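You operate a simulated robot arm through the tools that you are given. There is no shell and no other tool. Be economical: measure what you need, move in short steps, check, and stop when the job is done.

You are at the controls of a simulated robot arm. One attempt, no reset.

Task
Fetch the spanner and set it on the wheeled table. Fetch the bag from the shelf under the service table and set it on the shelf under the wheeled table. Stack the box labelled "clips" from the far rail table on the wall side on top of the box marked "gloves". Push the crumb drawer under the carriage shut. Put the claw from the far rail table on the wall side on top of the carton of cups. Put one of the small square pots from the near rail table on the hall side on the top of the sauce table. Put the scoop from the top of the sauce table on top of the lids there. Put the green cup on top of the blue cup. Fetch the batch card and set it on the top of the wash table. Fetch the paddle from the white board and set it on the shelf under the packing bench. Press the check button three times. Open the sauce bench drawer, take the tall green cup and put it in the inside of the sauce bench drawer and shut the drawer again. Do these in any order. Set down upright: claw, tall green cup.
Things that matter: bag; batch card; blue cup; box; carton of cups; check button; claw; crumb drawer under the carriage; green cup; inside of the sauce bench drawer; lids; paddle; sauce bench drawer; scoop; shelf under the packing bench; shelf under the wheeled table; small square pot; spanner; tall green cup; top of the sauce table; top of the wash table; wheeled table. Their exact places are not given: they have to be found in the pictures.

It is judged by the outcome, as a careful person would: the job done as asked, and still so three seconds after it is handed in. It fails if anything else is knocked over, pushed out of place, dropped, spilled or broken. A push-on lid holds only when it is set on centred and level and pressed home; a screw cap is set on level and turned clockwise until tight.

Robot
A 6-joint arm with a two-finger parallel gripper on a trunk, on a base that drives. Base frame: it is fixed to the floor where the robot stands at the start and does not move with it; the origin is under the middle of the robot, x ahead of it, y to its left, z up; the surface under the hand at the start is at about z = 860. Lengths are in mm, angles in rad, forces in N, time in s.
Its first joint turns from -2.897 to 2.897 rad. Places, roughly: bag [-250, 1000, 250]; batch card [1500, -6750, 1000]; blue cup (5x5x4 cm) [1000, -7000, 900]; box [-500, -2250, 750]; carton of cups [-750, -2250, 750]; check button [6500, -5900, 900]; claw [-500, -2500, 750]; crumb drawer under the carriage [-3200, -2200, 600]; green cup (5x5x4 cm) [800, -7200, 900]; inside of the sauce bench drawer [4900, -7800, 800]; lids (19x24x6 cm) [1000, -6800, 900]; paddle (27x6x2 cm) [2000, -5300, 900]; sauce bench drawer [4800, -7700, 800]; scoop (19x7x4 cm) [700, -6900, 900]; shelf under the packing bench [4900, -3600, 300]; shelf under the wheeled table [-1500, -1800, 300]; small square pot (7x7x5 cm) [-1100, -5700, 700]; spanner (20x5x4 cm) [800, 0, 900]; tall green cup (6x6x7 cm) [6700, -5400, 700]; top of the sauce table [700, -6900, 900]; top of the wash table [2700, -10100, 900]; wheeled table [-1500, -1800, 800]. Payload 3.43 kg.
Tool frame: the origin (TCP) lies between the finger pads and is the grasp point; the fingertips stand 34 mm ahead of it; z points along the fingers, y is the line along which they close. Largest opening 128 mm; finger width 24, thickness 12; the body of the gripper, 48 by 130 mm, starts 96 mm behind the TCP.
Orientation is that of the tool frame in the base frame, as a unit quaternion [w, x, y, z]. With the fingers straight down and closing along the base's y, the tool's x points along the base's -x, its y along +y and its z along -z.

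Tools
- The arm moves only by the tool jog_arm. Its argument "commands" is text: rows parted by semicolons, each of 7 numbers parted by spaces: the shift along the base's x, y, z in mm, then the turn, a rotation vector about the base's x, y, z in rad, then the opening in per cent of the stroke, from 0 (shut) to 100 (fully open). In form: dx dy dz rx ry rz fingers; .... A call has 1 to 10 rows; each row shifts and turns the commanded pose from where the row before left it. Rows are played at 5 a second. More than 50 mm and 0.15 rad between two rows, or a gripper value outside its range, and nothing of the call is played. A pose out of reach is approached as far as the arm can. The call stops where the force on the tool passes 40 N (or 10 N more than at its start, if that is more) or the arm is blocked; 0.2 s more then pass. The fingers move at their own pace (about 153 mm/s each) and stop on an object; they squeeze with about 34 N. The grip force told is the motor's: it shows also when the fingers shut on nothing. Time passes only in rows, and 0.2 s behind the last, so rows that do not move let the fingers close. It gives the time, the measured TCP pose, the force on the tool (base axes), the opening and the grip force at its end, in the units of the frame above (readings bear some noise), with the torque about the TCP (base axes, N m) and any sound that the robot's microphone picked up.
- Cameras (640 x 400 px; columns grow to the right, rows downward): "scene" is now at [149.4, 283.2, 1212.2]; the picture's right is [0.66, -0.76, 0.00], its down [-0.33, -0.29, -0.90] and it looks along [0.68, 0.59, -0.44] (base axes); focal length 214 px, centre (320, 200). "wrist" rides on the gripper at [76, -11, -160] in the tool frame; the picture's right is [0.15, 0.99, 0.00], its down [-0.88, 0.13, -0.46] and it looks along [-0.45, 0.07, 0.89] (tool axes); focal length 234 px, centre (320, 200).
- grab_frame(camera): a new picture of that camera. No time passes.
- base_move(legs): drives the robot by 1 to 6 legs, each [ahead, left, turn to the left] in mm, mm and rad, along the robot's own axes; the way and the turn of a leg run together, so that a leg with both is an arc; at most 1500 mm and 3.142 rad a leg. The arm and the cameras ride along, it lands a little off, and it stops where it bumps. It gives what a move gives.
- turn_head(pan, tilt): turns the head with the scene camera to pan (to the left, within 2.496 rad either way) and tilt (down, from -0.506 to 1.204), counted from straight ahead of the robot. It gives what a move gives.
- locate(camera, pixels): for up to 12 pixels [column, row] of the newest picture of that camera ("zoom" is the newest enlarged one), the place [x, y, z] in the base frame of the surface seen there, good to about 3 mm. No time passes.
- enlarge(camera, box): a new picture of the part [left, top, right, bottom] of that camera's present view, enlarged. No time passes.
- sign_off(): hands the job in; it is judged then, once.

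Work in short steps. Measure before you move; look again where a grasp or a placing could have gone wrong, and mend it. You have 378 turns and 350 pictures in all, those below and enlarged ones among them. Open the gripper and draw the arm clear of the work before you hand the job in, unless the task says otherwise; then end with one line.

The tools are called as a command line: name --argument value ..., lists and objects as JSON in quotes. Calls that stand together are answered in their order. jog_arm: Moves the arm, as the interface text tells. Its arguments: {"type":"object","properties":{"commands":{"type":"string"}},"required":["commands"]} The other tools are called the same way: base_move (legs) drives the base; turn_head (pan, tilt) turns the head that bears the scene camera; grab_frame (camera) takes a picture; locate (camera, pixels) gives the place of the surface under pixels of a picture; enlarge (camera, box) takes an enlarged picture of a part of a camera's view; sign_off () hands the job in.

At the start:

```text
time: 0.0
tool_pos: [398.8, 459.9, 1160.7]
tcp_rot: [0.001, 0.0, 1.0, 0.003]
contact_force: [-0.8, 0.4, 0.8]
moment: [0.01, 0.02, 0.03]
gripper_width: 128.0
grasp_force: 0.1
robot x, y, heading: [-0.6, -3.4, -0.001]
head pan, tilt: [0.716, 0.452]
```

scene: 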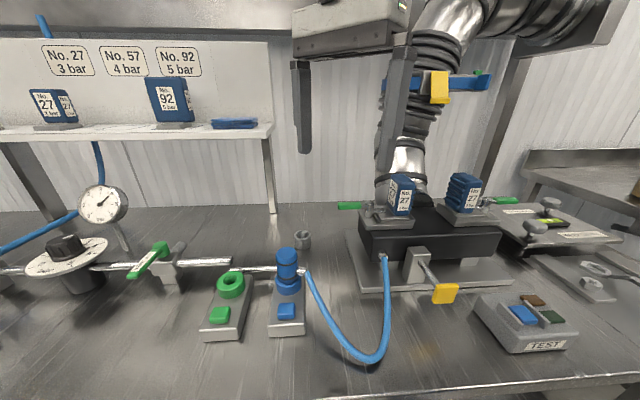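
wrist: 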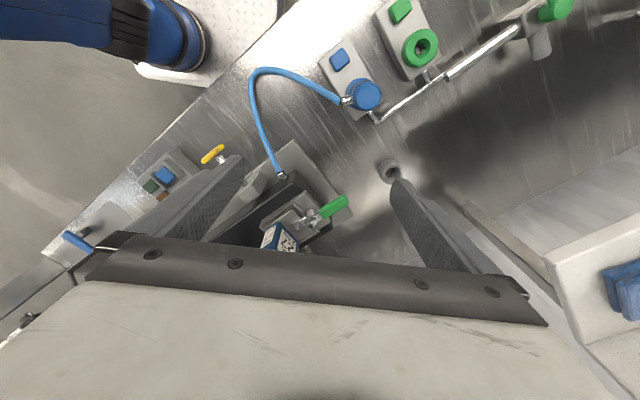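

I start by looking for the spanner to the front right and the bag to the left.

turn_head --pan -0.1 --tilt 0.6

grab_frame --camera "scene"

turn_head --pan 1.8 --tilt 0.7

grab_frame --camera "scene"

```text
time: 1.1
tool_pos: [398.7, 459.3, 1159.1]
tcp_rot: [0.001, 0.0, 1.0, 0.004]
contact_force: [-0.6, -0.5, -0.3]
moment: [0.02, -0.02, -0.03]
gripper_width: 127.8
grasp_force: 0.1
robot x, y, heading: [0.2, 0.0, -0.005]
head pan, tilt: [-0.099, 0.6]
```

```text
347 pictures are left
```

scene: 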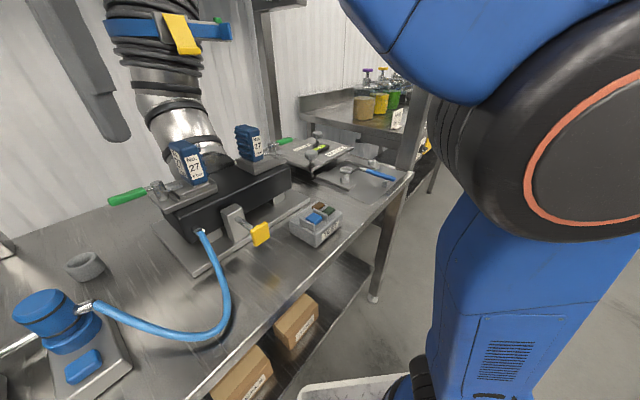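

```text
time: 3.0
tool_pos: [398.1, 460.1, 1159.7]
tcp_rot: [0.0, -0.001, 1.0, 0.003]
contact_force: [-0.5, 0.8, 0.7]
moment: [-0.01, 0.01, 0.0]
gripper_width: 127.9
grasp_force: 0.1
robot x, y, heading: [-2.1, 3.2, -0.001]
head pan, tilt: [1.799, 0.7]
```

```text
346 pictures are left
```

scene: 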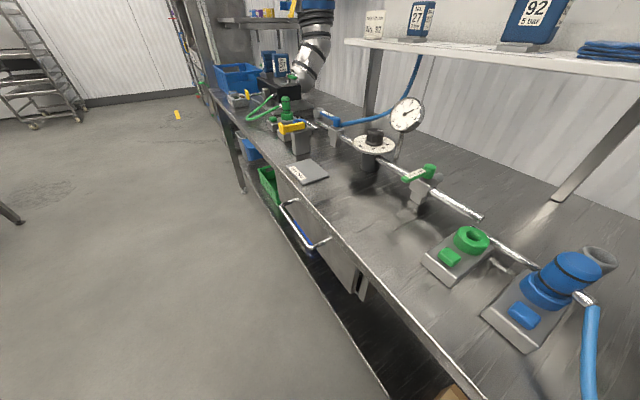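

Looking closer at the shelf region (blue and green things under the bench) to find the bag.

enlarge --camera "scene" --box '[200, 50, 360, 260]'

locate --camera "scene" --pixels '[[250, 150], [268, 190], [305, 250], [300, 205], [350, 235], [475, 375], [240, 185], [355, 280], [308, 172]]'

turn_head --pan -0.1 --tilt 0.6

enlarge --camera "scene" --box '[220, 60, 440, 260]'

locate --camera "scene" --pixels '[[378, 175], [345, 175], [371, 295], [410, 175], [210, 395], [318, 215], [345, 150]]'

```text
1.90 times, centred on (280, 155) of scene
```

zoom: 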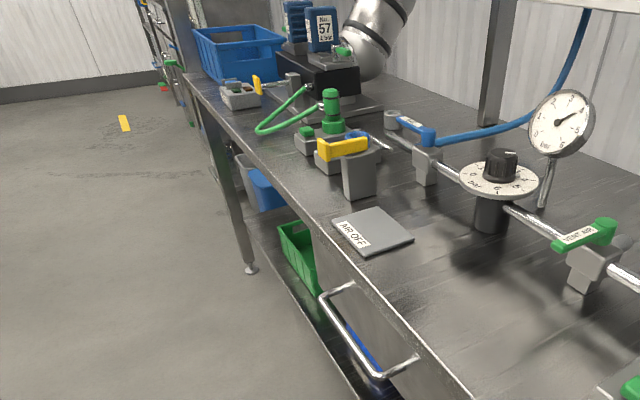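

```text
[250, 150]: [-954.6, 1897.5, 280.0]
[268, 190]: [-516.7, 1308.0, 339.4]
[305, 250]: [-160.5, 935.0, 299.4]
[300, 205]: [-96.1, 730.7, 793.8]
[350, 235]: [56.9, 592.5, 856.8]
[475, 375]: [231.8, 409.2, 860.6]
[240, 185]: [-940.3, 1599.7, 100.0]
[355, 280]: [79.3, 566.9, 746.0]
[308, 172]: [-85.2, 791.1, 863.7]
```

```text
time: 4.9
tool_pos: [398.7, 459.3, 1160.1]
tcp_rot: [0.002, -0.001, 1.0, 0.004]
contact_force: [0.2, -0.2, 0.5]
moment: [0.0, 0.02, 0.01]
gripper_width: 127.8
grasp_force: 0.0
robot x, y, heading: [1.4, -2.2, 0.001]
head pan, tilt: [-0.099, 0.6]
```

```text
2.00 times, centred on (330, 160) of scene
```

zoom: 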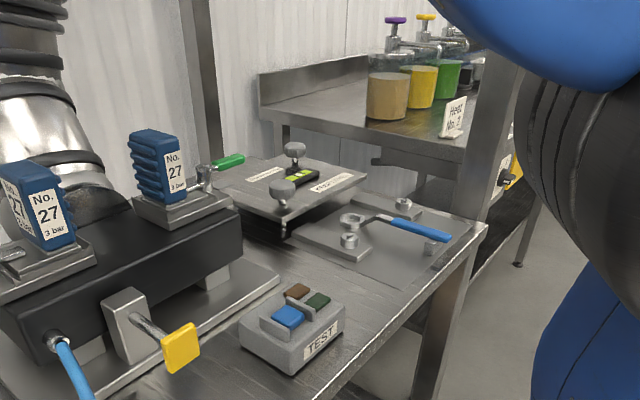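

```text
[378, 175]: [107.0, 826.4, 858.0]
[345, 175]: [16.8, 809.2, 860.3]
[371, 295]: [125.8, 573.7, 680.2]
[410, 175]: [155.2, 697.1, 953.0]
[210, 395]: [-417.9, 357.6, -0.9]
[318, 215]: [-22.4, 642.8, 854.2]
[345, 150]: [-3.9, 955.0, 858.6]
```

The spanner lies on pegs, blue handle at zoom (420,232). I locate its parts.

locate --camera "zoom" --pixels '[[400, 225], [420, 231], [440, 238], [352, 218], [372, 217], [435, 250], [380, 250], [404, 204], [300, 175], [455, 240], [470, 230], [350, 240]]'

enlarge --camera "scene" --box '[310, 140, 420, 210]'

```text
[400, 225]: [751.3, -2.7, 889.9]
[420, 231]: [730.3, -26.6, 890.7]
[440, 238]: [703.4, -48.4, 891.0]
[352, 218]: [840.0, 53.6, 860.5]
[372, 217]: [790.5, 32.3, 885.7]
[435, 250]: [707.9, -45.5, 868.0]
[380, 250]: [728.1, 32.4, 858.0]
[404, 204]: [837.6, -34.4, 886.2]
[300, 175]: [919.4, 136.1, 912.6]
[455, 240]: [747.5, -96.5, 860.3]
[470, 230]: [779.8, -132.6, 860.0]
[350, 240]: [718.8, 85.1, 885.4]
```

```text
5.71 times, centred on (365, 175) of scene
```

zoom: 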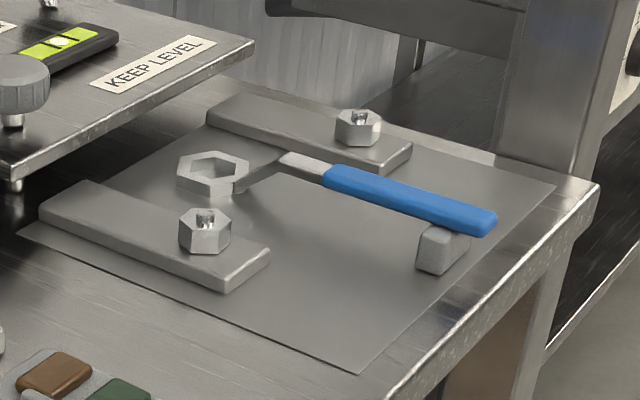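

The handle runs from about (770,17) to (695,-52) at z 890, at 45°. I sweep the arm over to the right in front of the bench while turning the hand 45°.

jog_arm --commands "0 -46 0 0 0 0.0785 100;0 -46 0 0 0 0.0785 100;0 -46 0 0 0 0.0785 100;0 -46 0 0 0 0.0785 100;0 -46 0 0 0 0.0785 100;0 -46 0 0 0 0.0785 100;0 -46 0 0 0 0.0785 100;0 -46 0 0 0 0.0785 100;0 -46 0 0 0 0.0785 100;0 -46 0 0 0 0.0785 40"

jog_arm --commands "42 -2 0 0 0 0 40;42 -2 0 0 0 0 40;42 -2 0 0 0 0 40;42 -2 0 0 0 0 40;42 -2 -10 0 0 0 40;42 -2 -30 0 0 0 40;42 -2 -40 0 0 0 40;36 -6 -40 0 0 0 40"

grab_frame --camera "wrist"

grab_frame --camera "scene"

```text
time: 7.1
tool_pos: [413.5, 13.5, 1111.5]
tcp_rot: [0.002, -0.382, 0.924, 0.003]
contact_force: [0.2, 0.0, -1.0]
moment: [-0.01, 0.08, 0.04]
gripper_width: 51.1
grasp_force: 0.1
out of reach, approached as far as the arm can: row 7, 8, 9, 10
robot x, y, heading: [1.9, -0.4, 0.003]
head pan, tilt: [-0.099, 0.6]
```

```text
refused: row 6 steps farther than a row can; nothing moved
```

```text
342 pictures are left
```

wrist: 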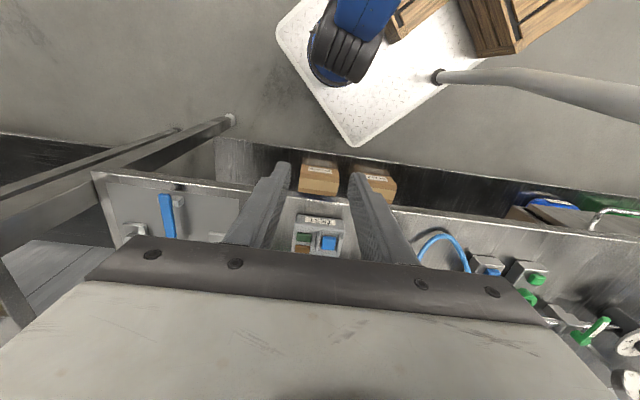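

```text
341 pictures are left
```

scene: 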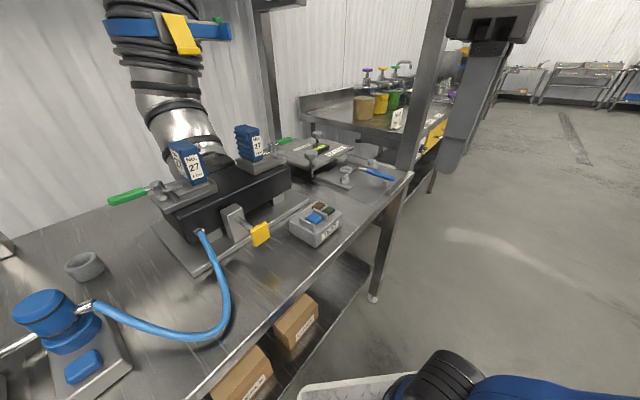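

Now I move out over the handle in smaller rows.

jog_arm --commands "46 -5 -5 0 0 0 40;46 -5 -5 0 0 0 40;46 -5 -5 0 0 0 40;46 -5 -5 0 0 0 40;46 -5 -5 0 0 0 40;46 -5 -5 0 0 0 40;46 -4 -15 0 0 0 40;0 0 -45 0 0 0 40;0 0 -20 0 0 0 40"

grab_frame --camera "wrist"

```text
time: 9.1
tool_pos: [733.2, -21.4, 1002.9]
tcp_rot: [0.0, -0.383, 0.924, 0.003]
contact_force: [-1.8, 0.5, 0.5]
moment: [-0.02, -0.04, -0.01]
gripper_width: 51.3
grasp_force: 0.1
robot x, y, heading: [0.9, -0.4, 0.0]
head pan, tilt: [-0.099, 0.6]
```

```text
340 pictures are left
```

wrist: 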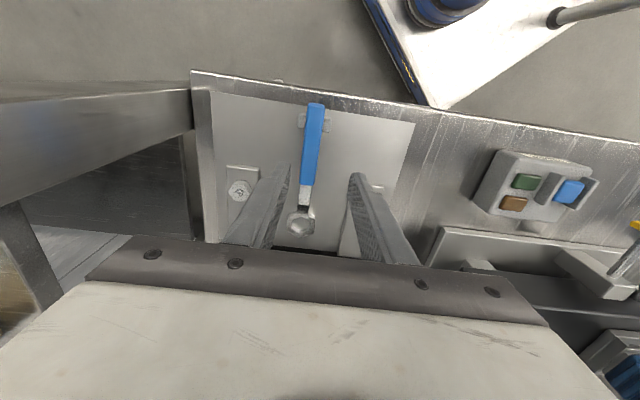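

Handle at wrist (312,145); I locate it for exact alignment.

locate --camera "wrist" --pixels '[[316, 108], [312, 145], [306, 182], [318, 122], [350, 150], [245, 185], [376, 190], [305, 203]]'

```text
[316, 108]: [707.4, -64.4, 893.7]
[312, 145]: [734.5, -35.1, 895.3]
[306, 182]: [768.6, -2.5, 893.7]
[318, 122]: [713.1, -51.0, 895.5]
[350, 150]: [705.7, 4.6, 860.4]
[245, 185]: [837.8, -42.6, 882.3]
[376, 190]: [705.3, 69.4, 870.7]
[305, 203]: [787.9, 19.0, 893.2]
```

Shift by (+6,−10) and descend to TCP z ≈ 903, then close.

jog_arm --commands "6 -10 -30 0 0 0 40;0 0 -35 0 0 0 40;0 0 -36 0 0 0 40;0 0 0 0 0 0 0;0 0 0 0 0 0 0;0 0 0 0 0 0 0"

grab_frame --camera "wrist"

```text
time: 10.5
tool_pos: [740.8, -31.0, 903.3]
tcp_rot: [-0.001, -0.383, 0.924, 0.004]
contact_force: [1.0, 1.0, 0.7]
moment: [-0.04, 0.01, -0.03]
gripper_width: 19.4
grasp_force: 33.6
robot x, y, heading: [2.0, -0.2, -0.005]
head pan, tilt: [-0.099, 0.6]
```

```text
339 pictures are left
```

wrist: 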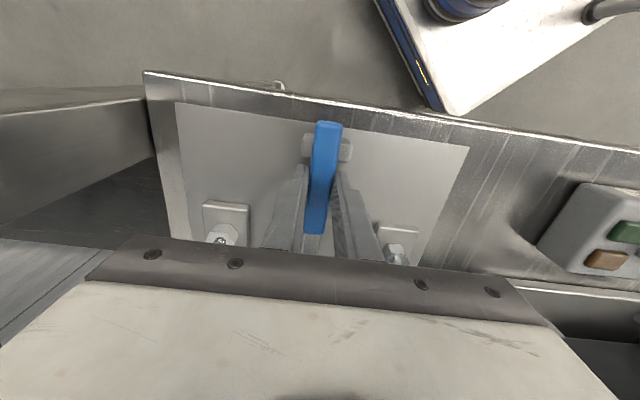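

Gripped (19 mm). I lift straight up, retract, and look behind toward the wheeled table.

jog_arm --commands "0 0 20 0 0 0 0;0 0 40 0 0 0 0;0 0 45 0 0 0 0;0 0 45 0 0 0 0;-45 0 10 0 0 0 0;-48 0 0 0 0 0 0;-48 0 0 0 0 0 0;-48 0 0 0 0 0 0;-48 0 0 0 0 0 0;-48 0 0 0 0 0 0"

turn_head --pan -2.3 --tilt 0.35

grab_frame --camera "scene"

turn_head --pan 2.4 --tilt 0.35

grab_frame --camera "scene"

```text
time: 12.7
tool_pos: [456.5, -30.0, 1062.1]
tcp_rot: [-0.001, -0.383, 0.924, 0.003]
contact_force: [-0.2, -0.2, -1.3]
moment: [-0.08, 0.12, -0.01]
gripper_width: 19.3
grasp_force: 33.5
robot x, y, heading: [0.8, 2.9, -0.001]
head pan, tilt: [-0.099, 0.6]
```

```text
time: 14.8
tool_pos: [455.6, -31.2, 1062.5]
tcp_rot: [-0.001, -0.382, 0.924, 0.004]
contact_force: [0.2, 0.6, -2.7]
moment: [-0.06, 0.07, -0.01]
gripper_width: 19.2
grasp_force: 33.5
robot x, y, heading: [1.6, -0.5, -0.0]
head pan, tilt: [-2.3, 0.351]
```

```text
338 pictures are left
```

scene: 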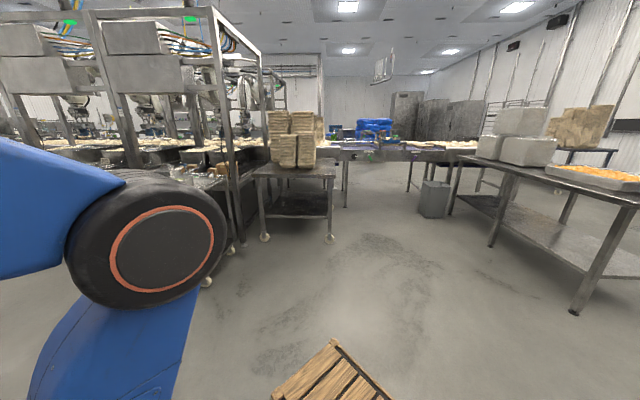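

```text
time: 18.5
tool_pos: [455.2, -29.9, 1061.9]
tcp_rot: [-0.001, -0.383, 0.924, 0.004]
contact_force: [1.3, 0.3, -0.7]
moment: [-0.03, 0.04, 0.02]
gripper_width: 19.2
grasp_force: 33.4
robot x, y, heading: [-4.6, 1.1, -0.002]
head pan, tilt: [2.4, 0.351]
```

```text
337 pictures are left
```

scene: 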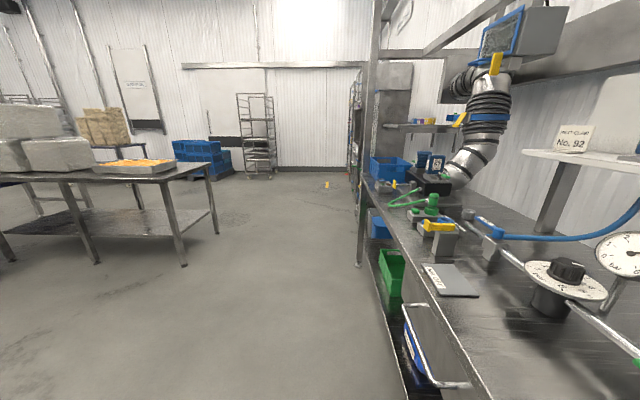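

Looking at the wheeled table again in detail.

turn_head --pan -2.2 --tilt 0.35

enlarge --camera "scene" --box '[200, 80, 440, 260]'

grab_frame --camera "scene"

```text
time: 22.1
tool_pos: [455.2, -30.6, 1062.2]
tcp_rot: [-0.001, -0.384, 0.923, 0.003]
contact_force: [0.0, 0.4, -1.3]
moment: [-0.05, 0.03, -0.03]
gripper_width: 19.3
grasp_force: 34.0
robot x, y, heading: [2.0, -0.8, 0.001]
head pan, tilt: [-2.201, 0.351]
```

```text
2.22 times, centred on (320, 170) of scene
```

zoom: 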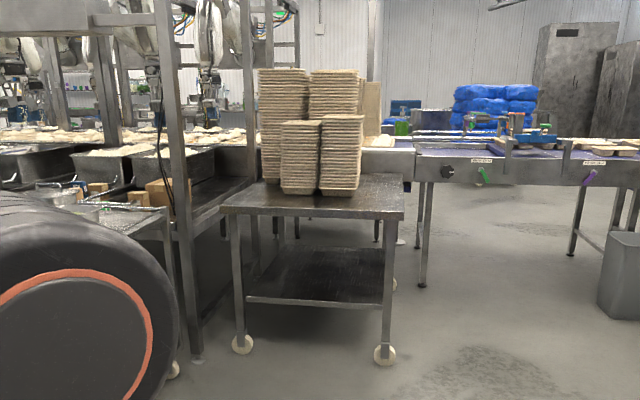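

```text
335 pictures are left
```

scene: 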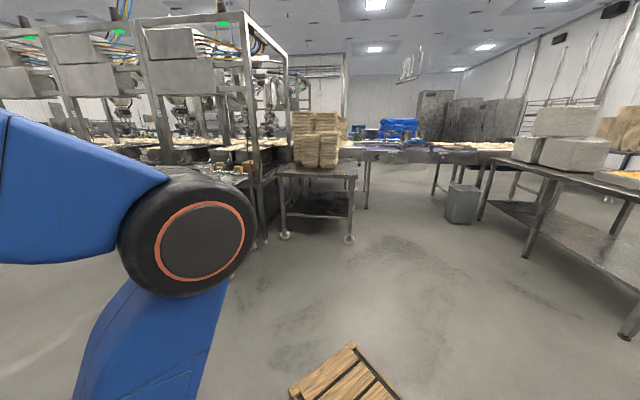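

locate --camera "zoom" --pixels '[[222, 210], [403, 212], [400, 178], [370, 195], [250, 200], [250, 300], [380, 300], [310, 320], [320, 280], [240, 342], [384, 354]]'

locate --camera "scene" --pixels '[[352, 345], [290, 395], [395, 390], [245, 180], [460, 210], [300, 270], [245, 165], [265, 250]]'

```text
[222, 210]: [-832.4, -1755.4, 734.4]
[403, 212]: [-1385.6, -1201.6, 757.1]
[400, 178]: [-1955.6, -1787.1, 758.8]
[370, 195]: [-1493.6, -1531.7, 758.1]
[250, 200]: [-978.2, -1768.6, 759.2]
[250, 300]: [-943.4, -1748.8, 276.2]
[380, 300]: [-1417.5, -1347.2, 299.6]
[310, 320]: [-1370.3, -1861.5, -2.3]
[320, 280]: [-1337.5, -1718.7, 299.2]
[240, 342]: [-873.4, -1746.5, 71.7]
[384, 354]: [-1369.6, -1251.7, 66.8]
```

```text
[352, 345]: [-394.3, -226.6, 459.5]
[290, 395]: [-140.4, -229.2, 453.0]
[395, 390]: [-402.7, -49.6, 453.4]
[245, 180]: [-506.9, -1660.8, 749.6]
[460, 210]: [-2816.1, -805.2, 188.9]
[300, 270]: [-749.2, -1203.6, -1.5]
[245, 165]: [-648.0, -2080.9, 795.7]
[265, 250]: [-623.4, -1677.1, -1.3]
```

Before driving I check my own deck/footprint by looking down around.

turn_head --pan -2.4 --tilt 1.2

grab_frame --camera "scene"

locate --camera "scene" --pixels '[[100, 200], [200, 150], [320, 200], [420, 200], [320, 300], [400, 320], [500, 300], [250, 250]]'

```text
time: 23.3
tool_pos: [457.0, -29.6, 1061.7]
tcp_rot: [-0.001, -0.383, 0.924, 0.004]
contact_force: [0.3, 0.5, -2.0]
moment: [-0.05, 0.06, -0.01]
gripper_width: 19.2
grasp_force: 33.7
robot x, y, heading: [-2.1, 1.2, 0.004]
head pan, tilt: [-2.4, 1.201]
```

```text
334 pictures are left
```

scene: 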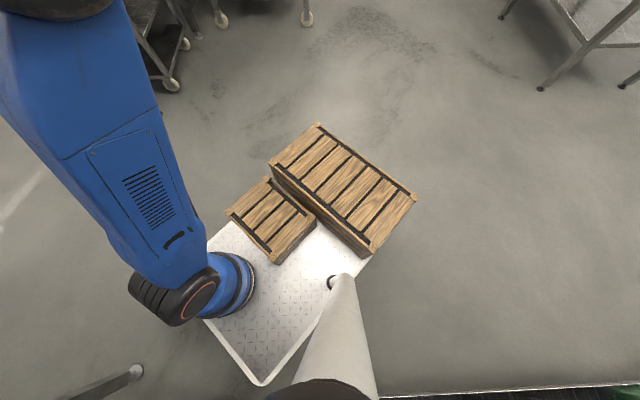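

```text
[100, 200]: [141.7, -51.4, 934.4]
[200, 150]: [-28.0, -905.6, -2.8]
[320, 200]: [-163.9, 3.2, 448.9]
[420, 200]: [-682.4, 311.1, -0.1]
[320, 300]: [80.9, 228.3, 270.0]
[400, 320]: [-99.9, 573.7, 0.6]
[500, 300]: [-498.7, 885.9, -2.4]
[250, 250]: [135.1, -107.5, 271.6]
```

locate --camera "scene" --pixels '[[260, 384], [318, 124], [415, 196], [228, 212], [272, 162], [368, 258], [340, 275], [222, 270]]'

```text
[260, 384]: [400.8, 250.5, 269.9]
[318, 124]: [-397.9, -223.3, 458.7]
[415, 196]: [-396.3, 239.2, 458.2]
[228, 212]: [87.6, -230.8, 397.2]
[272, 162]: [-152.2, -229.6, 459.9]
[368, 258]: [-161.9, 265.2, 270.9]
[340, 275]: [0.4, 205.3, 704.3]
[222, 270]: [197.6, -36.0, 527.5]
```

Deck is ±400 × ±260. I back off the bench, turn, drive to the front of the wheeled table's right part and face it.

base_move --legs '[[-350, 0, 0], [0, 0, -2.087], [1110, 0, 0], [0, 0, -0.269]]'

turn_head --pan 0.0 --tilt 0.6

grab_frame --camera "scene"

```text
time: 36.7
tool_pos: [-1211.6, -1278.1, 1062.2]
tcp_rot: [0.002, 0.7, 0.714, 0.002]
contact_force: [-0.5, 0.6, -1.8]
moment: [0.07, -0.04, 0.01]
gripper_width: 19.4
grasp_force: 34.1
robot x, y, heading: [-872.2, -969.0, -2.339]
head pan, tilt: [-2.4, 1.201]
```

```text
time: 38.9
tool_pos: [-1211.8, -1276.6, 1062.4]
tcp_rot: [0.003, 0.7, 0.714, 0.002]
contact_force: [0.4, 0.2, -0.5]
moment: [0.06, 0.0, 0.01]
gripper_width: 18.9
grasp_force: 34.2
robot x, y, heading: [-872.6, -971.4, -2.332]
head pan, tilt: [0.0, 0.6]
```

```text
333 pictures are left
```

scene: 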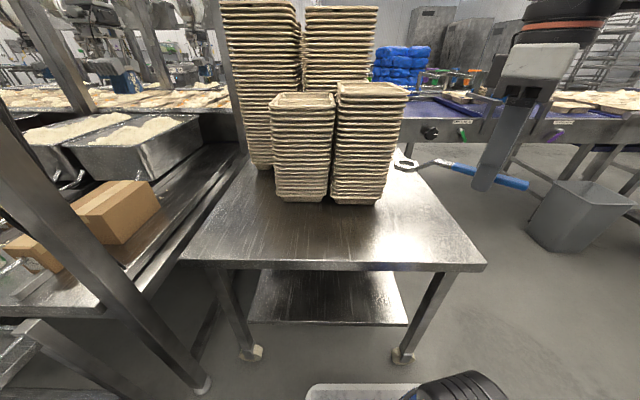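

locate --camera "scene" --pixels '[[330, 262], [325, 204], [378, 203], [478, 262], [425, 185], [405, 200], [420, 245], [190, 258], [528, 185], [405, 165], [275, 310], [390, 310]]'

```text
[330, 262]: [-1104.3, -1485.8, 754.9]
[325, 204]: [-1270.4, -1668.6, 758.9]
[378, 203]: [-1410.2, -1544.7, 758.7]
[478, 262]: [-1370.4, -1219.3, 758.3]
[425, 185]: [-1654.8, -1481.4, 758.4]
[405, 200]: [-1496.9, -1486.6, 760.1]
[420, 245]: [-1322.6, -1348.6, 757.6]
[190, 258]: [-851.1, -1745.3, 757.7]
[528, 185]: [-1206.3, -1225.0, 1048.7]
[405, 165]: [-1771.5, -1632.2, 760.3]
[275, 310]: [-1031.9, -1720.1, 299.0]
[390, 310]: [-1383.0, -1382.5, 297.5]
```

I move over the free front strip at about (-1320,-1400) and lower to just above contact.

jog_arm --commands "-27 -31 0 0 0 0 0;-27 -31 0 0 0 0 0;-27 -31 -20 0 0 0 0;-27 -30 -25 0 0 0 0;0 0 -45 0 0 0 0;0 0 -45 0 0 0 0;0 0 -45 0 0 0 0;0 0 -40 0 0 0 0;0 0 -25 0 0 0 0"

grab_frame --camera "scene"

grab_frame --camera "wrist"

```text
time: 40.9
tool_pos: [-1318.2, -1400.3, 816.3]
tcp_rot: [0.003, 0.7, 0.714, 0.001]
contact_force: [-0.1, -0.3, -1.3]
moment: [0.05, 0.03, -0.01]
gripper_width: 19.1
grasp_force: 34.0
robot x, y, heading: [-872.5, -968.3, -2.339]
head pan, tilt: [0.0, 0.6]
```

```text
332 pictures are left
```

scene: 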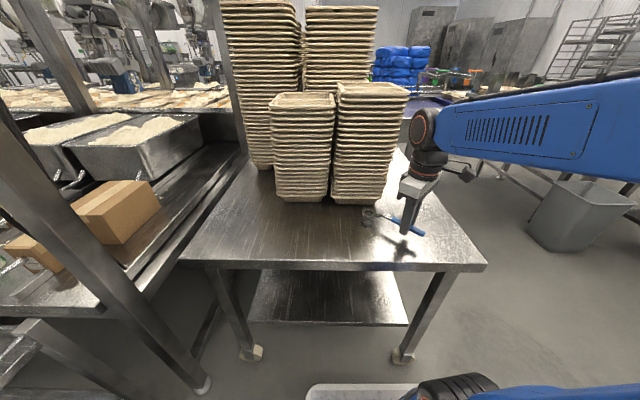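

```text
331 pictures are left
```

wrist: 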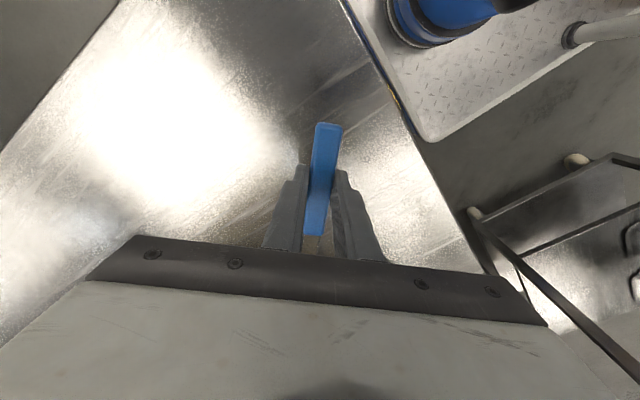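

Lowering gently until contact, then opening a little.

jog_arm --commands "0 0 -6 0 0 0 0;0 0 -4 0 0 0 0;0 0 -4 0 0 0 0;0 0 -3 0 0 0 0;0 0 0 0 0 0 0"

```text
time: 42.1
tool_pos: [-1318.0, -1400.0, 800.9]
tcp_rot: [0.003, 0.7, 0.714, 0.001]
contact_force: [-0.4, 3.5, 10.1]
moment: [-0.96, -0.03, -0.01]
gripper_width: 19.3
grasp_force: 34.0
robot x, y, heading: [-872.3, -970.4, -2.339]
head pan, tilt: [0.0, 0.6]
```

Ring end touches (10 N). I release and lift clear.

jog_arm --commands "0 0 -4 -0.05 0 0 0;0 0 0 0 0 0 12;0 0 0 0 0 0 20;0 0 0 0 0 0 30;0 0 40 0.05 0 0 30;0 0 45 0 0 0 30;0 0 45 0 0 0 30;30 30 20 0 0 0 30"

enlarge --camera "scene" --box '[300, 150, 480, 280]'

```text
time: 43.9
tool_pos: [-1289.0, -1370.9, 945.6]
tcp_rot: [0.002, 0.7, 0.714, 0.003]
contact_force: [0.2, -0.3, 0.2]
moment: [0.02, -0.03, -0.02]
gripper_width: 38.1
grasp_force: 0.0
robot x, y, heading: [-872.3, -969.9, -2.34]
head pan, tilt: [0.0, 0.6]
```

```text
3.08 times, centred on (390, 215) of scene
```

zoom: 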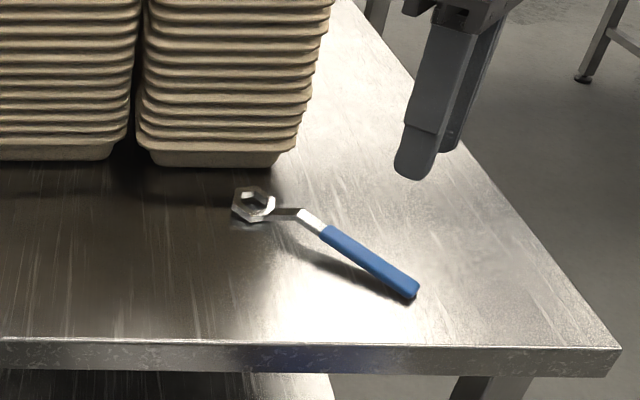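

Spanner lies at zoom (320,240), fine. I retract the hand and drive to the bench facing the bag.

jog_arm --commands "33 34 10 0 0 0 100;33 34 15 0 0 0 100;33 34 15 0 0 0 100"

base_move --legs '[[-300, 0, 0], [0, 0, -2.366], [1329, 0, 0], [0, 0, -0.793]]'

turn_head --pan 0.0 --tilt 0.85

grab_frame --camera "scene"

```text
time: 44.7
tool_pos: [-1189.6, -1268.4, 985.7]
tcp_rot: [0.002, 0.7, 0.714, 0.003]
contact_force: [-0.5, -0.7, -0.1]
moment: [0.04, -0.01, -0.02]
gripper_width: 127.9
grasp_force: 0.1
robot x, y, heading: [-874.3, -968.9, -2.332]
head pan, tilt: [0.0, 0.6]
```

```text
time: 60.7
tool_pos: [-299.4, 861.1, 986.4]
tcp_rot: [-0.001, -0.693, 0.721, 0.004]
contact_force: [-0.4, -0.3, -0.3]
moment: [0.01, -0.02, 0.0]
gripper_width: 127.8
grasp_force: 0.0
robot x, y, heading: [-629.6, 581.9, 0.748]
head pan, tilt: [0.0, 0.6]
```

```text
time: 61.5
tool_pos: [-298.2, 862.4, 987.2]
tcp_rot: [-0.001, -0.693, 0.721, 0.003]
contact_force: [0.6, -0.1, -0.5]
moment: [-0.01, 0.0, -0.01]
gripper_width: 128.2
grasp_force: 0.1
robot x, y, heading: [-632.2, 581.5, 0.744]
head pan, tilt: [0.0, 0.85]
```

```text
329 pictures are left
```

scene: 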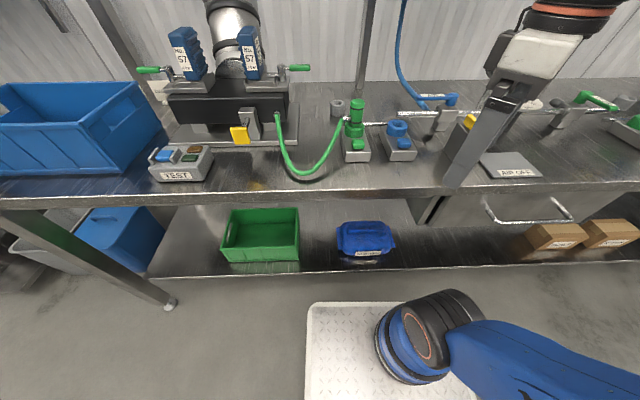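

Blue bag at (365,240). I enlarge and measure it and the bench clearances.

enlarge --camera "scene" --box '[310, 170, 450, 290]'

locate --camera "scene" --pixels '[[340, 240], [365, 225], [392, 240], [365, 250], [365, 265], [360, 200], [300, 255], [415, 205], [365, 190], [342, 222], [388, 222]]'

```text
3.33 times, centred on (380, 230) of scene
```

zoom: 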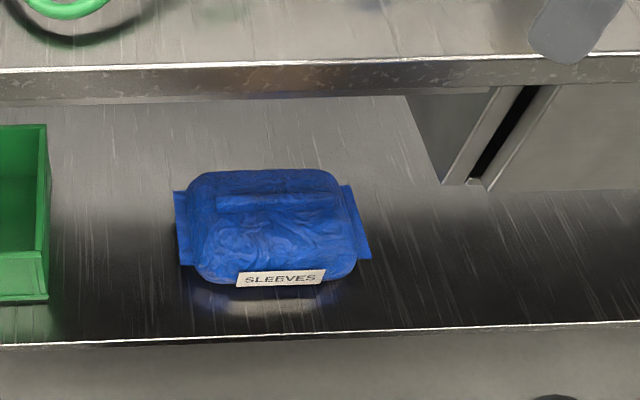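

```text
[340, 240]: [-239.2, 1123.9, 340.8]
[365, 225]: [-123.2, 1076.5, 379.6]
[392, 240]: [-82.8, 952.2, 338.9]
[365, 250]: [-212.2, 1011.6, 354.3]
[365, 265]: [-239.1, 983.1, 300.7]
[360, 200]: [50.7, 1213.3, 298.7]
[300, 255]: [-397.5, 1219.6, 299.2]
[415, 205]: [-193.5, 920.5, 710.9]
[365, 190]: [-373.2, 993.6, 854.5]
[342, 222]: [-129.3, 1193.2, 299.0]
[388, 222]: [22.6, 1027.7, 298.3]
```

locate --camera "zoom" --pixels '[[240, 172], [310, 170], [280, 188], [280, 202], [280, 215], [280, 240], [280, 262], [280, 282], [190, 230], [350, 225], [265, 80], [265, 98]]'

grab_frame --camera "wrist"

```text
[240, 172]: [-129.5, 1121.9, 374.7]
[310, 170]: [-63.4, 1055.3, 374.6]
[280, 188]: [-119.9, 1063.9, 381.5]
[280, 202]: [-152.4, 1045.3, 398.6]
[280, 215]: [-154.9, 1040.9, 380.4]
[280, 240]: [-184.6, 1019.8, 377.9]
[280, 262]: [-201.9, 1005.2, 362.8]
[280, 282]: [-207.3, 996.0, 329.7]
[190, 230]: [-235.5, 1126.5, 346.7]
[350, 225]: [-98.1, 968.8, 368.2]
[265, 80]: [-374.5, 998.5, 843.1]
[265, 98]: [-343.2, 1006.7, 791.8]
```

```text
327 pictures are left
```

wrist: 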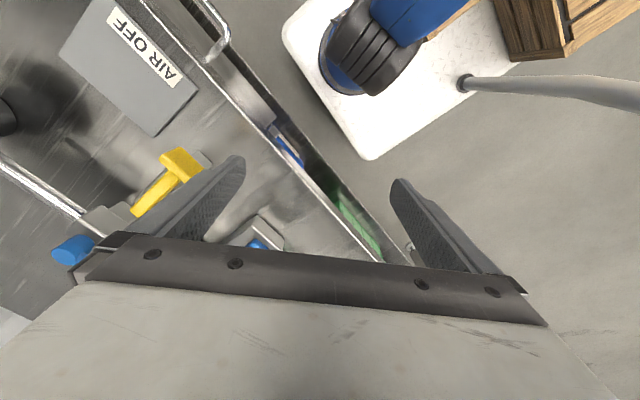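

The bag has a top ridge (z 398) along its length at (-152,1045), which I'd grip from above with a tilted hand, driving in under the bench with the arm low. First I check the room behind me.

turn_head --pan 2.49 --tilt 0.5

grab_frame --camera "scene"

locate --camera "scene" --pixels '[[100, 200], [200, 250], [320, 250], [420, 250], [500, 250], [560, 200], [320, 150], [450, 150]]'

```text
time: 63.8
tool_pos: [-298.1, 862.7, 986.6]
tcp_rot: [-0.001, -0.693, 0.721, 0.003]
contact_force: [0.6, 0.6, -0.4]
moment: [0.0, -0.01, -0.01]
gripper_width: 128.0
grasp_force: 0.1
robot x, y, heading: [-633.4, 578.5, 0.744]
head pan, tilt: [2.491, 0.499]
```

```text
326 pictures are left
```

scene: 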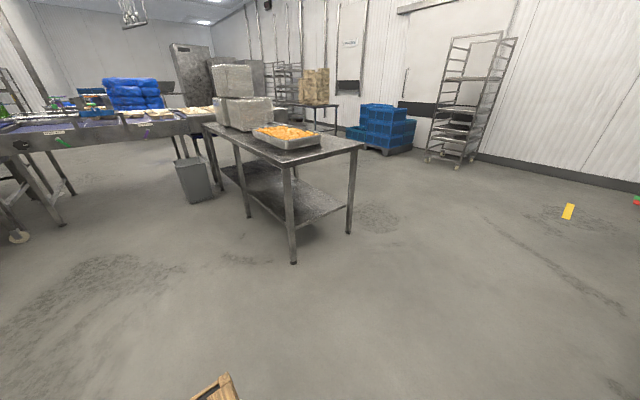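

```text
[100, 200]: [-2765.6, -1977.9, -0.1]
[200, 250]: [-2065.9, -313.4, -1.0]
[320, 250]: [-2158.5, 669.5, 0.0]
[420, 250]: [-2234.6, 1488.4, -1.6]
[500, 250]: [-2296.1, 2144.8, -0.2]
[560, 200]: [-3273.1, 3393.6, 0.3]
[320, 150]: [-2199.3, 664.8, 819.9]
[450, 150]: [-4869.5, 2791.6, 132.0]
```

Clear behind. I back up 900 mm and then bring the hand low and forward with a 0.45 rad inward tilt.

base_move --legs '[[-900, 0, 0]]'

jog_arm --commands "29.4 27.1 -27 0 0 0.131 100;29.4 27.1 -27 0 0 0.131 100;29.4 27.1 -27 0 0 0.131 100;29.4 27.1 -27 0 0 0.131 100;29.4 27.1 -27 0 0 0.131 100;29.4 27.1 -27 0 0 0.131 100;29.4 27.1 -27 0.0763 -0.0827 0 100;29.4 27.1 -27 0.0763 -0.0827 0 100;29.4 27.1 -27 0.0763 -0.0827 0 100;29.4 27.1 -27 0.0763 -0.0827 0 100"

jog_arm --commands "29.4 27.1 -27 0 0 0 100;29.4 27.1 -27 0 0 0 100;29.4 27.1 -27 0 0 0 100;29.4 27.1 -27 0 0 0 100;29.4 27.1 -27 0 0 0 100;29.4 27.1 -27 0 0 0 100;29.4 27.1 -27 0 0 0 40;29.4 27.1 -27 0 0 0 40;29.4 27.1 -27 0 0 0 40;29.4 27.1 -27 0 0 0 40"

turn_head --pan 0.0 --tilt 0.6

grab_frame --camera "scene"

```text
time: 68.5
tool_pos: [-959.4, 252.0, 986.3]
tcp_rot: [-0.001, -0.689, 0.725, 0.004]
contact_force: [-0.1, 0.5, 0.5]
moment: [-0.02, -0.01, 0.01]
gripper_width: 127.8
grasp_force: 0.0
robot x, y, heading: [-1296.6, -20.6, 0.73]
head pan, tilt: [2.491, 0.499]
```

```text
time: 70.7
tool_pos: [-665.0, 521.5, 715.0]
tcp_rot: [-0.203, 0.891, -0.396, 0.086]
contact_force: [-0.7, -0.5, -0.1]
moment: [0.0, -0.02, -0.03]
gripper_width: 128.0
grasp_force: 0.0
robot x, y, heading: [-1297.0, -22.4, 0.738]
head pan, tilt: [2.491, 0.499]
```

```text
time: 72.9
tool_pos: [-366.9, 794.5, 449.2]
tcp_rot: [-0.204, 0.891, -0.397, 0.086]
contact_force: [0.5, 0.0, 1.1]
moment: [-0.05, 0.07, -0.01]
gripper_width: 51.3
grasp_force: 0.0
robot x, y, heading: [-1292.5, -25.5, 0.741]
head pan, tilt: [2.491, 0.499]
```

```text
time: 75.2
tool_pos: [-369.2, 795.1, 447.6]
tcp_rot: [-0.202, 0.891, -0.396, 0.088]
contact_force: [-1.0, 0.6, 0.8]
moment: [-0.02, 0.01, 0.04]
gripper_width: 51.3
grasp_force: 0.1
robot x, y, heading: [-1296.3, -25.2, 0.732]
head pan, tilt: [0.0, 0.6]
```

```text
325 pictures are left
```

scene: 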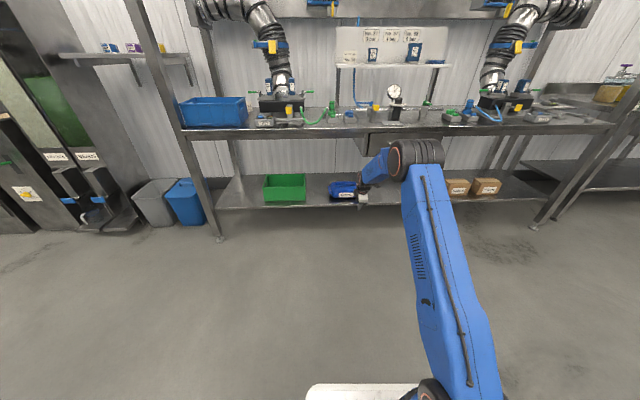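

The low pose works. I check the elbow and forearm heights, and the arm's clearance to the bench edge.

locate --camera "scene" --pixels '[[425, 143], [395, 150], [375, 160], [412, 147], [360, 198], [345, 190], [365, 128], [345, 200], [392, 165]]'

grab_frame --camera "wrist"

```text
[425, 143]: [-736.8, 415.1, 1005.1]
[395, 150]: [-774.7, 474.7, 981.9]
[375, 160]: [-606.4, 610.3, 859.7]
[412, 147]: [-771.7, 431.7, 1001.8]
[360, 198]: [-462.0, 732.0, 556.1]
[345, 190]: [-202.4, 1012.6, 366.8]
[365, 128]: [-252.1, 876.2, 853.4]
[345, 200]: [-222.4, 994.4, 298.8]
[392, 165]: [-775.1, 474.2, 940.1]
```

```text
324 pictures are left
```

wrist: 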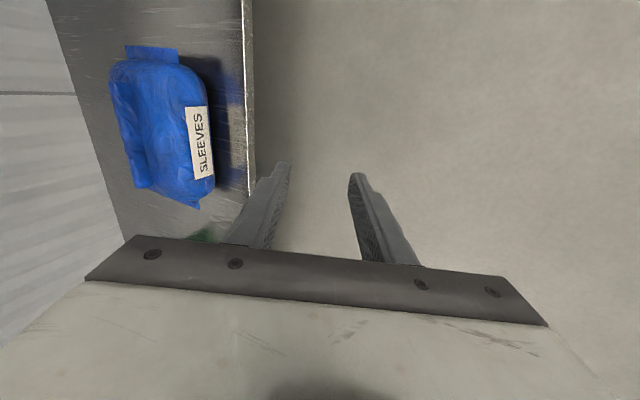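

Forearm top would be about 800 at the bench edge (underside ~790) – too high. I stretch the arm 110 mm further out to flatten it.

jog_arm --commands "27 25 0 0 0 0 40;27 25 0 0 0 0 40;27 25 0 0 0 0 40"

grab_frame --camera "scene"

enlarge --camera "scene" --box '[300, 100, 480, 230]'

```text
time: 76.0
tool_pos: [-287.9, 870.5, 449.4]
tcp_rot: [-0.203, 0.891, -0.396, 0.088]
contact_force: [-0.7, -0.4, 1.0]
moment: [-0.04, 0.04, -0.01]
gripper_width: 51.2
grasp_force: 0.1
robot x, y, heading: [-1295.1, -23.0, 0.731]
head pan, tilt: [0.0, 0.6]
```

```text
323 pictures are left
```

scene: 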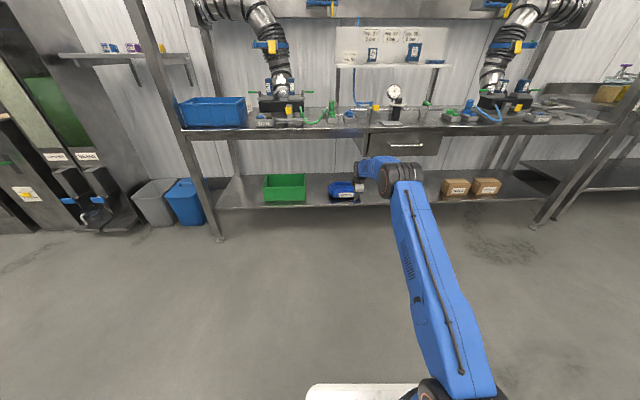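

```text
3.08 times, centred on (390, 165) of scene
```

zoom: 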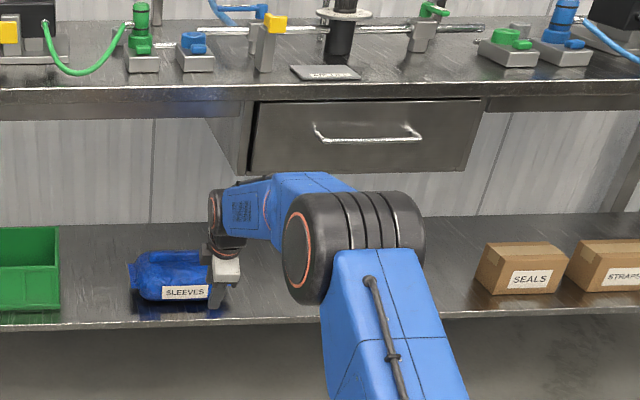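

locate --camera "zoom" --pixels '[[245, 185], [300, 173], [335, 183], [225, 192], [350, 195], [240, 177], [250, 165], [360, 135], [230, 120], [355, 165]]'

```text
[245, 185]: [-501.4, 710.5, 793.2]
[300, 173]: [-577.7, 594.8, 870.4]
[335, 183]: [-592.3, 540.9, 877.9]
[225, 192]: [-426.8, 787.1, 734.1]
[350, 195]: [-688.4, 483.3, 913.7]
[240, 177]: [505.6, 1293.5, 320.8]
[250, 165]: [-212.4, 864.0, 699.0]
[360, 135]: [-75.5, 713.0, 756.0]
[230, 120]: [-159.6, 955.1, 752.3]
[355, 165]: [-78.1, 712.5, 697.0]
```

Clearances fine (forearm ≈ 752 at edge, drawer to the right). I raise 15 mm and drive in 215 ahead, 39 left.

jog_arm --commands "0 0 15 0 0 0 40"

base_move --legs '[[215, 39, 0]]'

grab_frame --camera "wrist"

enlarge --camera "scene" --box '[280, 100, 480, 230]'

```text
time: 76.3
tool_pos: [-286.3, 869.3, 461.8]
tcp_rot: [-0.202, 0.892, -0.396, 0.087]
contact_force: [0.7, -0.4, -0.3]
moment: [0.01, -0.02, 0.0]
gripper_width: 51.2
grasp_force: 0.1
robot x, y, heading: [-1293.4, -20.5, 0.733]
head pan, tilt: [0.0, 0.6]
```

```text
time: 78.0
tool_pos: [-154.6, 1042.7, 462.7]
tcp_rot: [-0.202, 0.892, -0.396, 0.087]
contact_force: [0.5, 0.2, -0.5]
moment: [-0.01, 0.04, 0.01]
gripper_width: 51.0
grasp_force: 0.1
robot x, y, heading: [-1162.6, 148.8, 0.736]
head pan, tilt: [0.0, 0.6]
```

```text
321 pictures are left
```

wrist: 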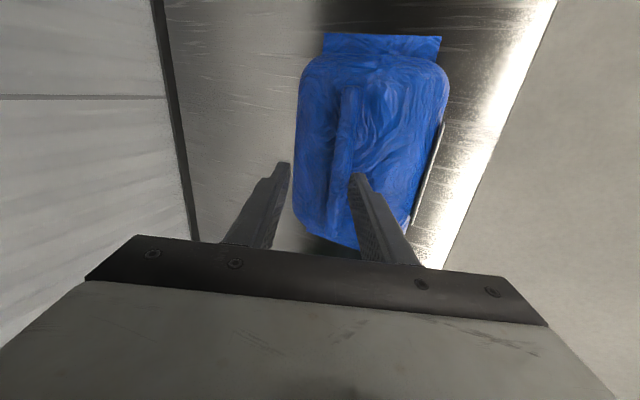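

```text
3.08 times, centred on (380, 165) of scene
```

zoom: 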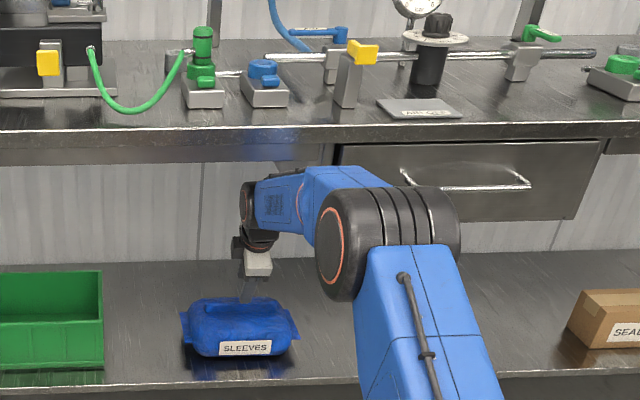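

Now over the bag; I locate the ridge (wrist (345,140)) precisely.

locate --camera "wrist" --pixels '[[350, 92], [347, 120], [343, 150], [340, 185], [330, 150], [358, 150], [320, 150], [400, 130], [372, 60]]'

enlarge --camera "wrist" --box '[280, 30, 460, 250]'

```text
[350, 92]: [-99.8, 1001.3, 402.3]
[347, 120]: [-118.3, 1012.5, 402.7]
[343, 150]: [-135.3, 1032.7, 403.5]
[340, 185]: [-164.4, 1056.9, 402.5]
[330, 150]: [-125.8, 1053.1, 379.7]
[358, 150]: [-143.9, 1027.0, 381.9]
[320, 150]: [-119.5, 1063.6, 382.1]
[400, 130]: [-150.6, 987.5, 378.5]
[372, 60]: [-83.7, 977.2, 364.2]
```

```text
1.82 times, centred on (370, 140) of wrist
```

zoom: 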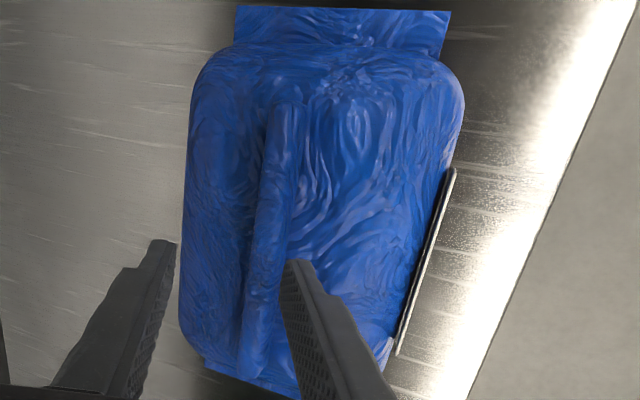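

Ridge runs at 139°, so I yaw +0.12, reduce the tilt a bit, and lower so the fingertips straddle the ridge, then close.

jog_arm --commands "0 -3 -5 0 0 0.12 40;-1 -4 -12 -0.08 0.089 0 40;0 0 -12 0 0 0 40;0 0 -8 0 0 0 40;0 0 0 0 0 0 0;0 0 0 0 0 0 0;0 0 0 0 0 0 0"

grab_frame --camera "wrist"

```text
time: 79.6
tool_pos: [-155.9, 1037.4, 426.1]
tcp_rot: [-0.155, 0.924, -0.347, 0.047]
contact_force: [-1.9, -2.5, 3.6]
moment: [-0.24, 0.29, 0.17]
gripper_width: 18.7
grasp_force: 34.6
robot x, y, heading: [-1161.4, 152.3, 0.737]
head pan, tilt: [0.0, 0.6]
```

```text
318 pictures are left
```

wrist: 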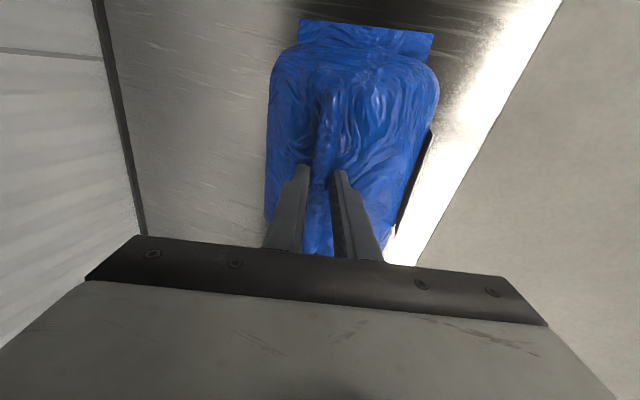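

Ridge gripped (18.7 mm). I lift 25 mm and check.

jog_arm --commands "0 0 10 0 0 0 0;0 0 15 0 0 0 0;0 0 0 0 0 0 0"

enlarge --camera "scene" --box '[280, 100, 480, 230]'

```text
time: 80.4
tool_pos: [-156.5, 1036.0, 450.5]
tcp_rot: [-0.155, 0.924, -0.347, 0.046]
contact_force: [-0.6, -0.4, -6.1]
moment: [-0.13, 0.08, 0.0]
gripper_width: 15.9
grasp_force: 34.1
robot x, y, heading: [-1162.5, 152.4, 0.739]
head pan, tilt: [0.0, 0.6]
```

```text
3.08 times, centred on (380, 165) of scene
```

zoom: 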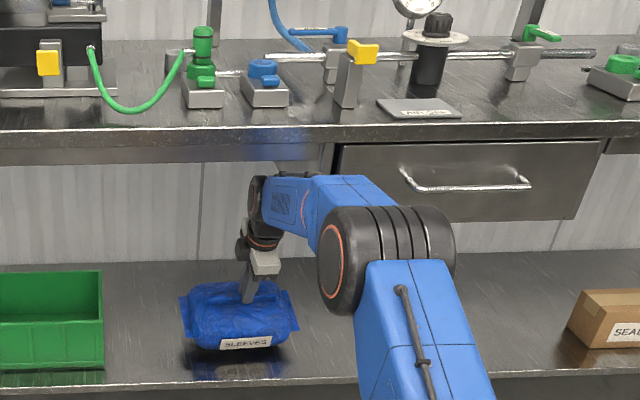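

Bag lifted freely. I back out 420 mm, then retract and raise the hand for carrying.

base_move --legs '[[-420, 0, 0]]'

jog_arm --commands "-28 -25.5 28 0 0 0 0;-28 -25.5 28 0 0 0 0;-28 -25.5 28 0 0 0 0;-28 -25.5 28 0 0 0 0;-28 -25.5 28 0 0 0 0;-28 -25.5 28 0 0 0 0;-28 -25.5 28 0 0 0 0;-28 -25.5 28 0 0 0 0;-28 -25.5 28 0 0 0 0;-28 -25.5 28 0 0 0 0"

grab_frame --camera "wrist"

```text
time: 83.0
tool_pos: [-459.1, 747.0, 450.8]
tcp_rot: [-0.155, 0.922, -0.352, 0.048]
contact_force: [0.0, 0.3, -6.3]
moment: [-0.16, 0.08, -0.02]
gripper_width: 15.7
grasp_force: 34.6
robot x, y, heading: [-1476.1, -129.9, 0.725]
head pan, tilt: [0.0, 0.6]
```

```text
time: 85.2
tool_pos: [-741.0, 492.4, 730.7]
tcp_rot: [-0.154, 0.922, -0.353, 0.048]
contact_force: [0.4, 0.2, -7.5]
moment: [-0.14, 0.1, 0.02]
gripper_width: 15.8
grasp_force: 33.6
robot x, y, heading: [-1478.4, -128.5, 0.726]
head pan, tilt: [0.0, 0.6]
```

```text
316 pictures are left
```

wrist: 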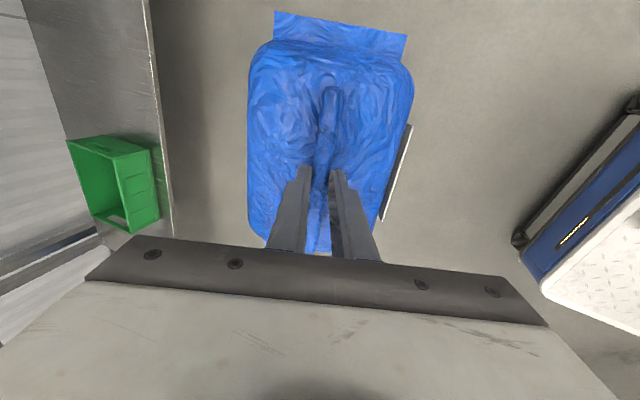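

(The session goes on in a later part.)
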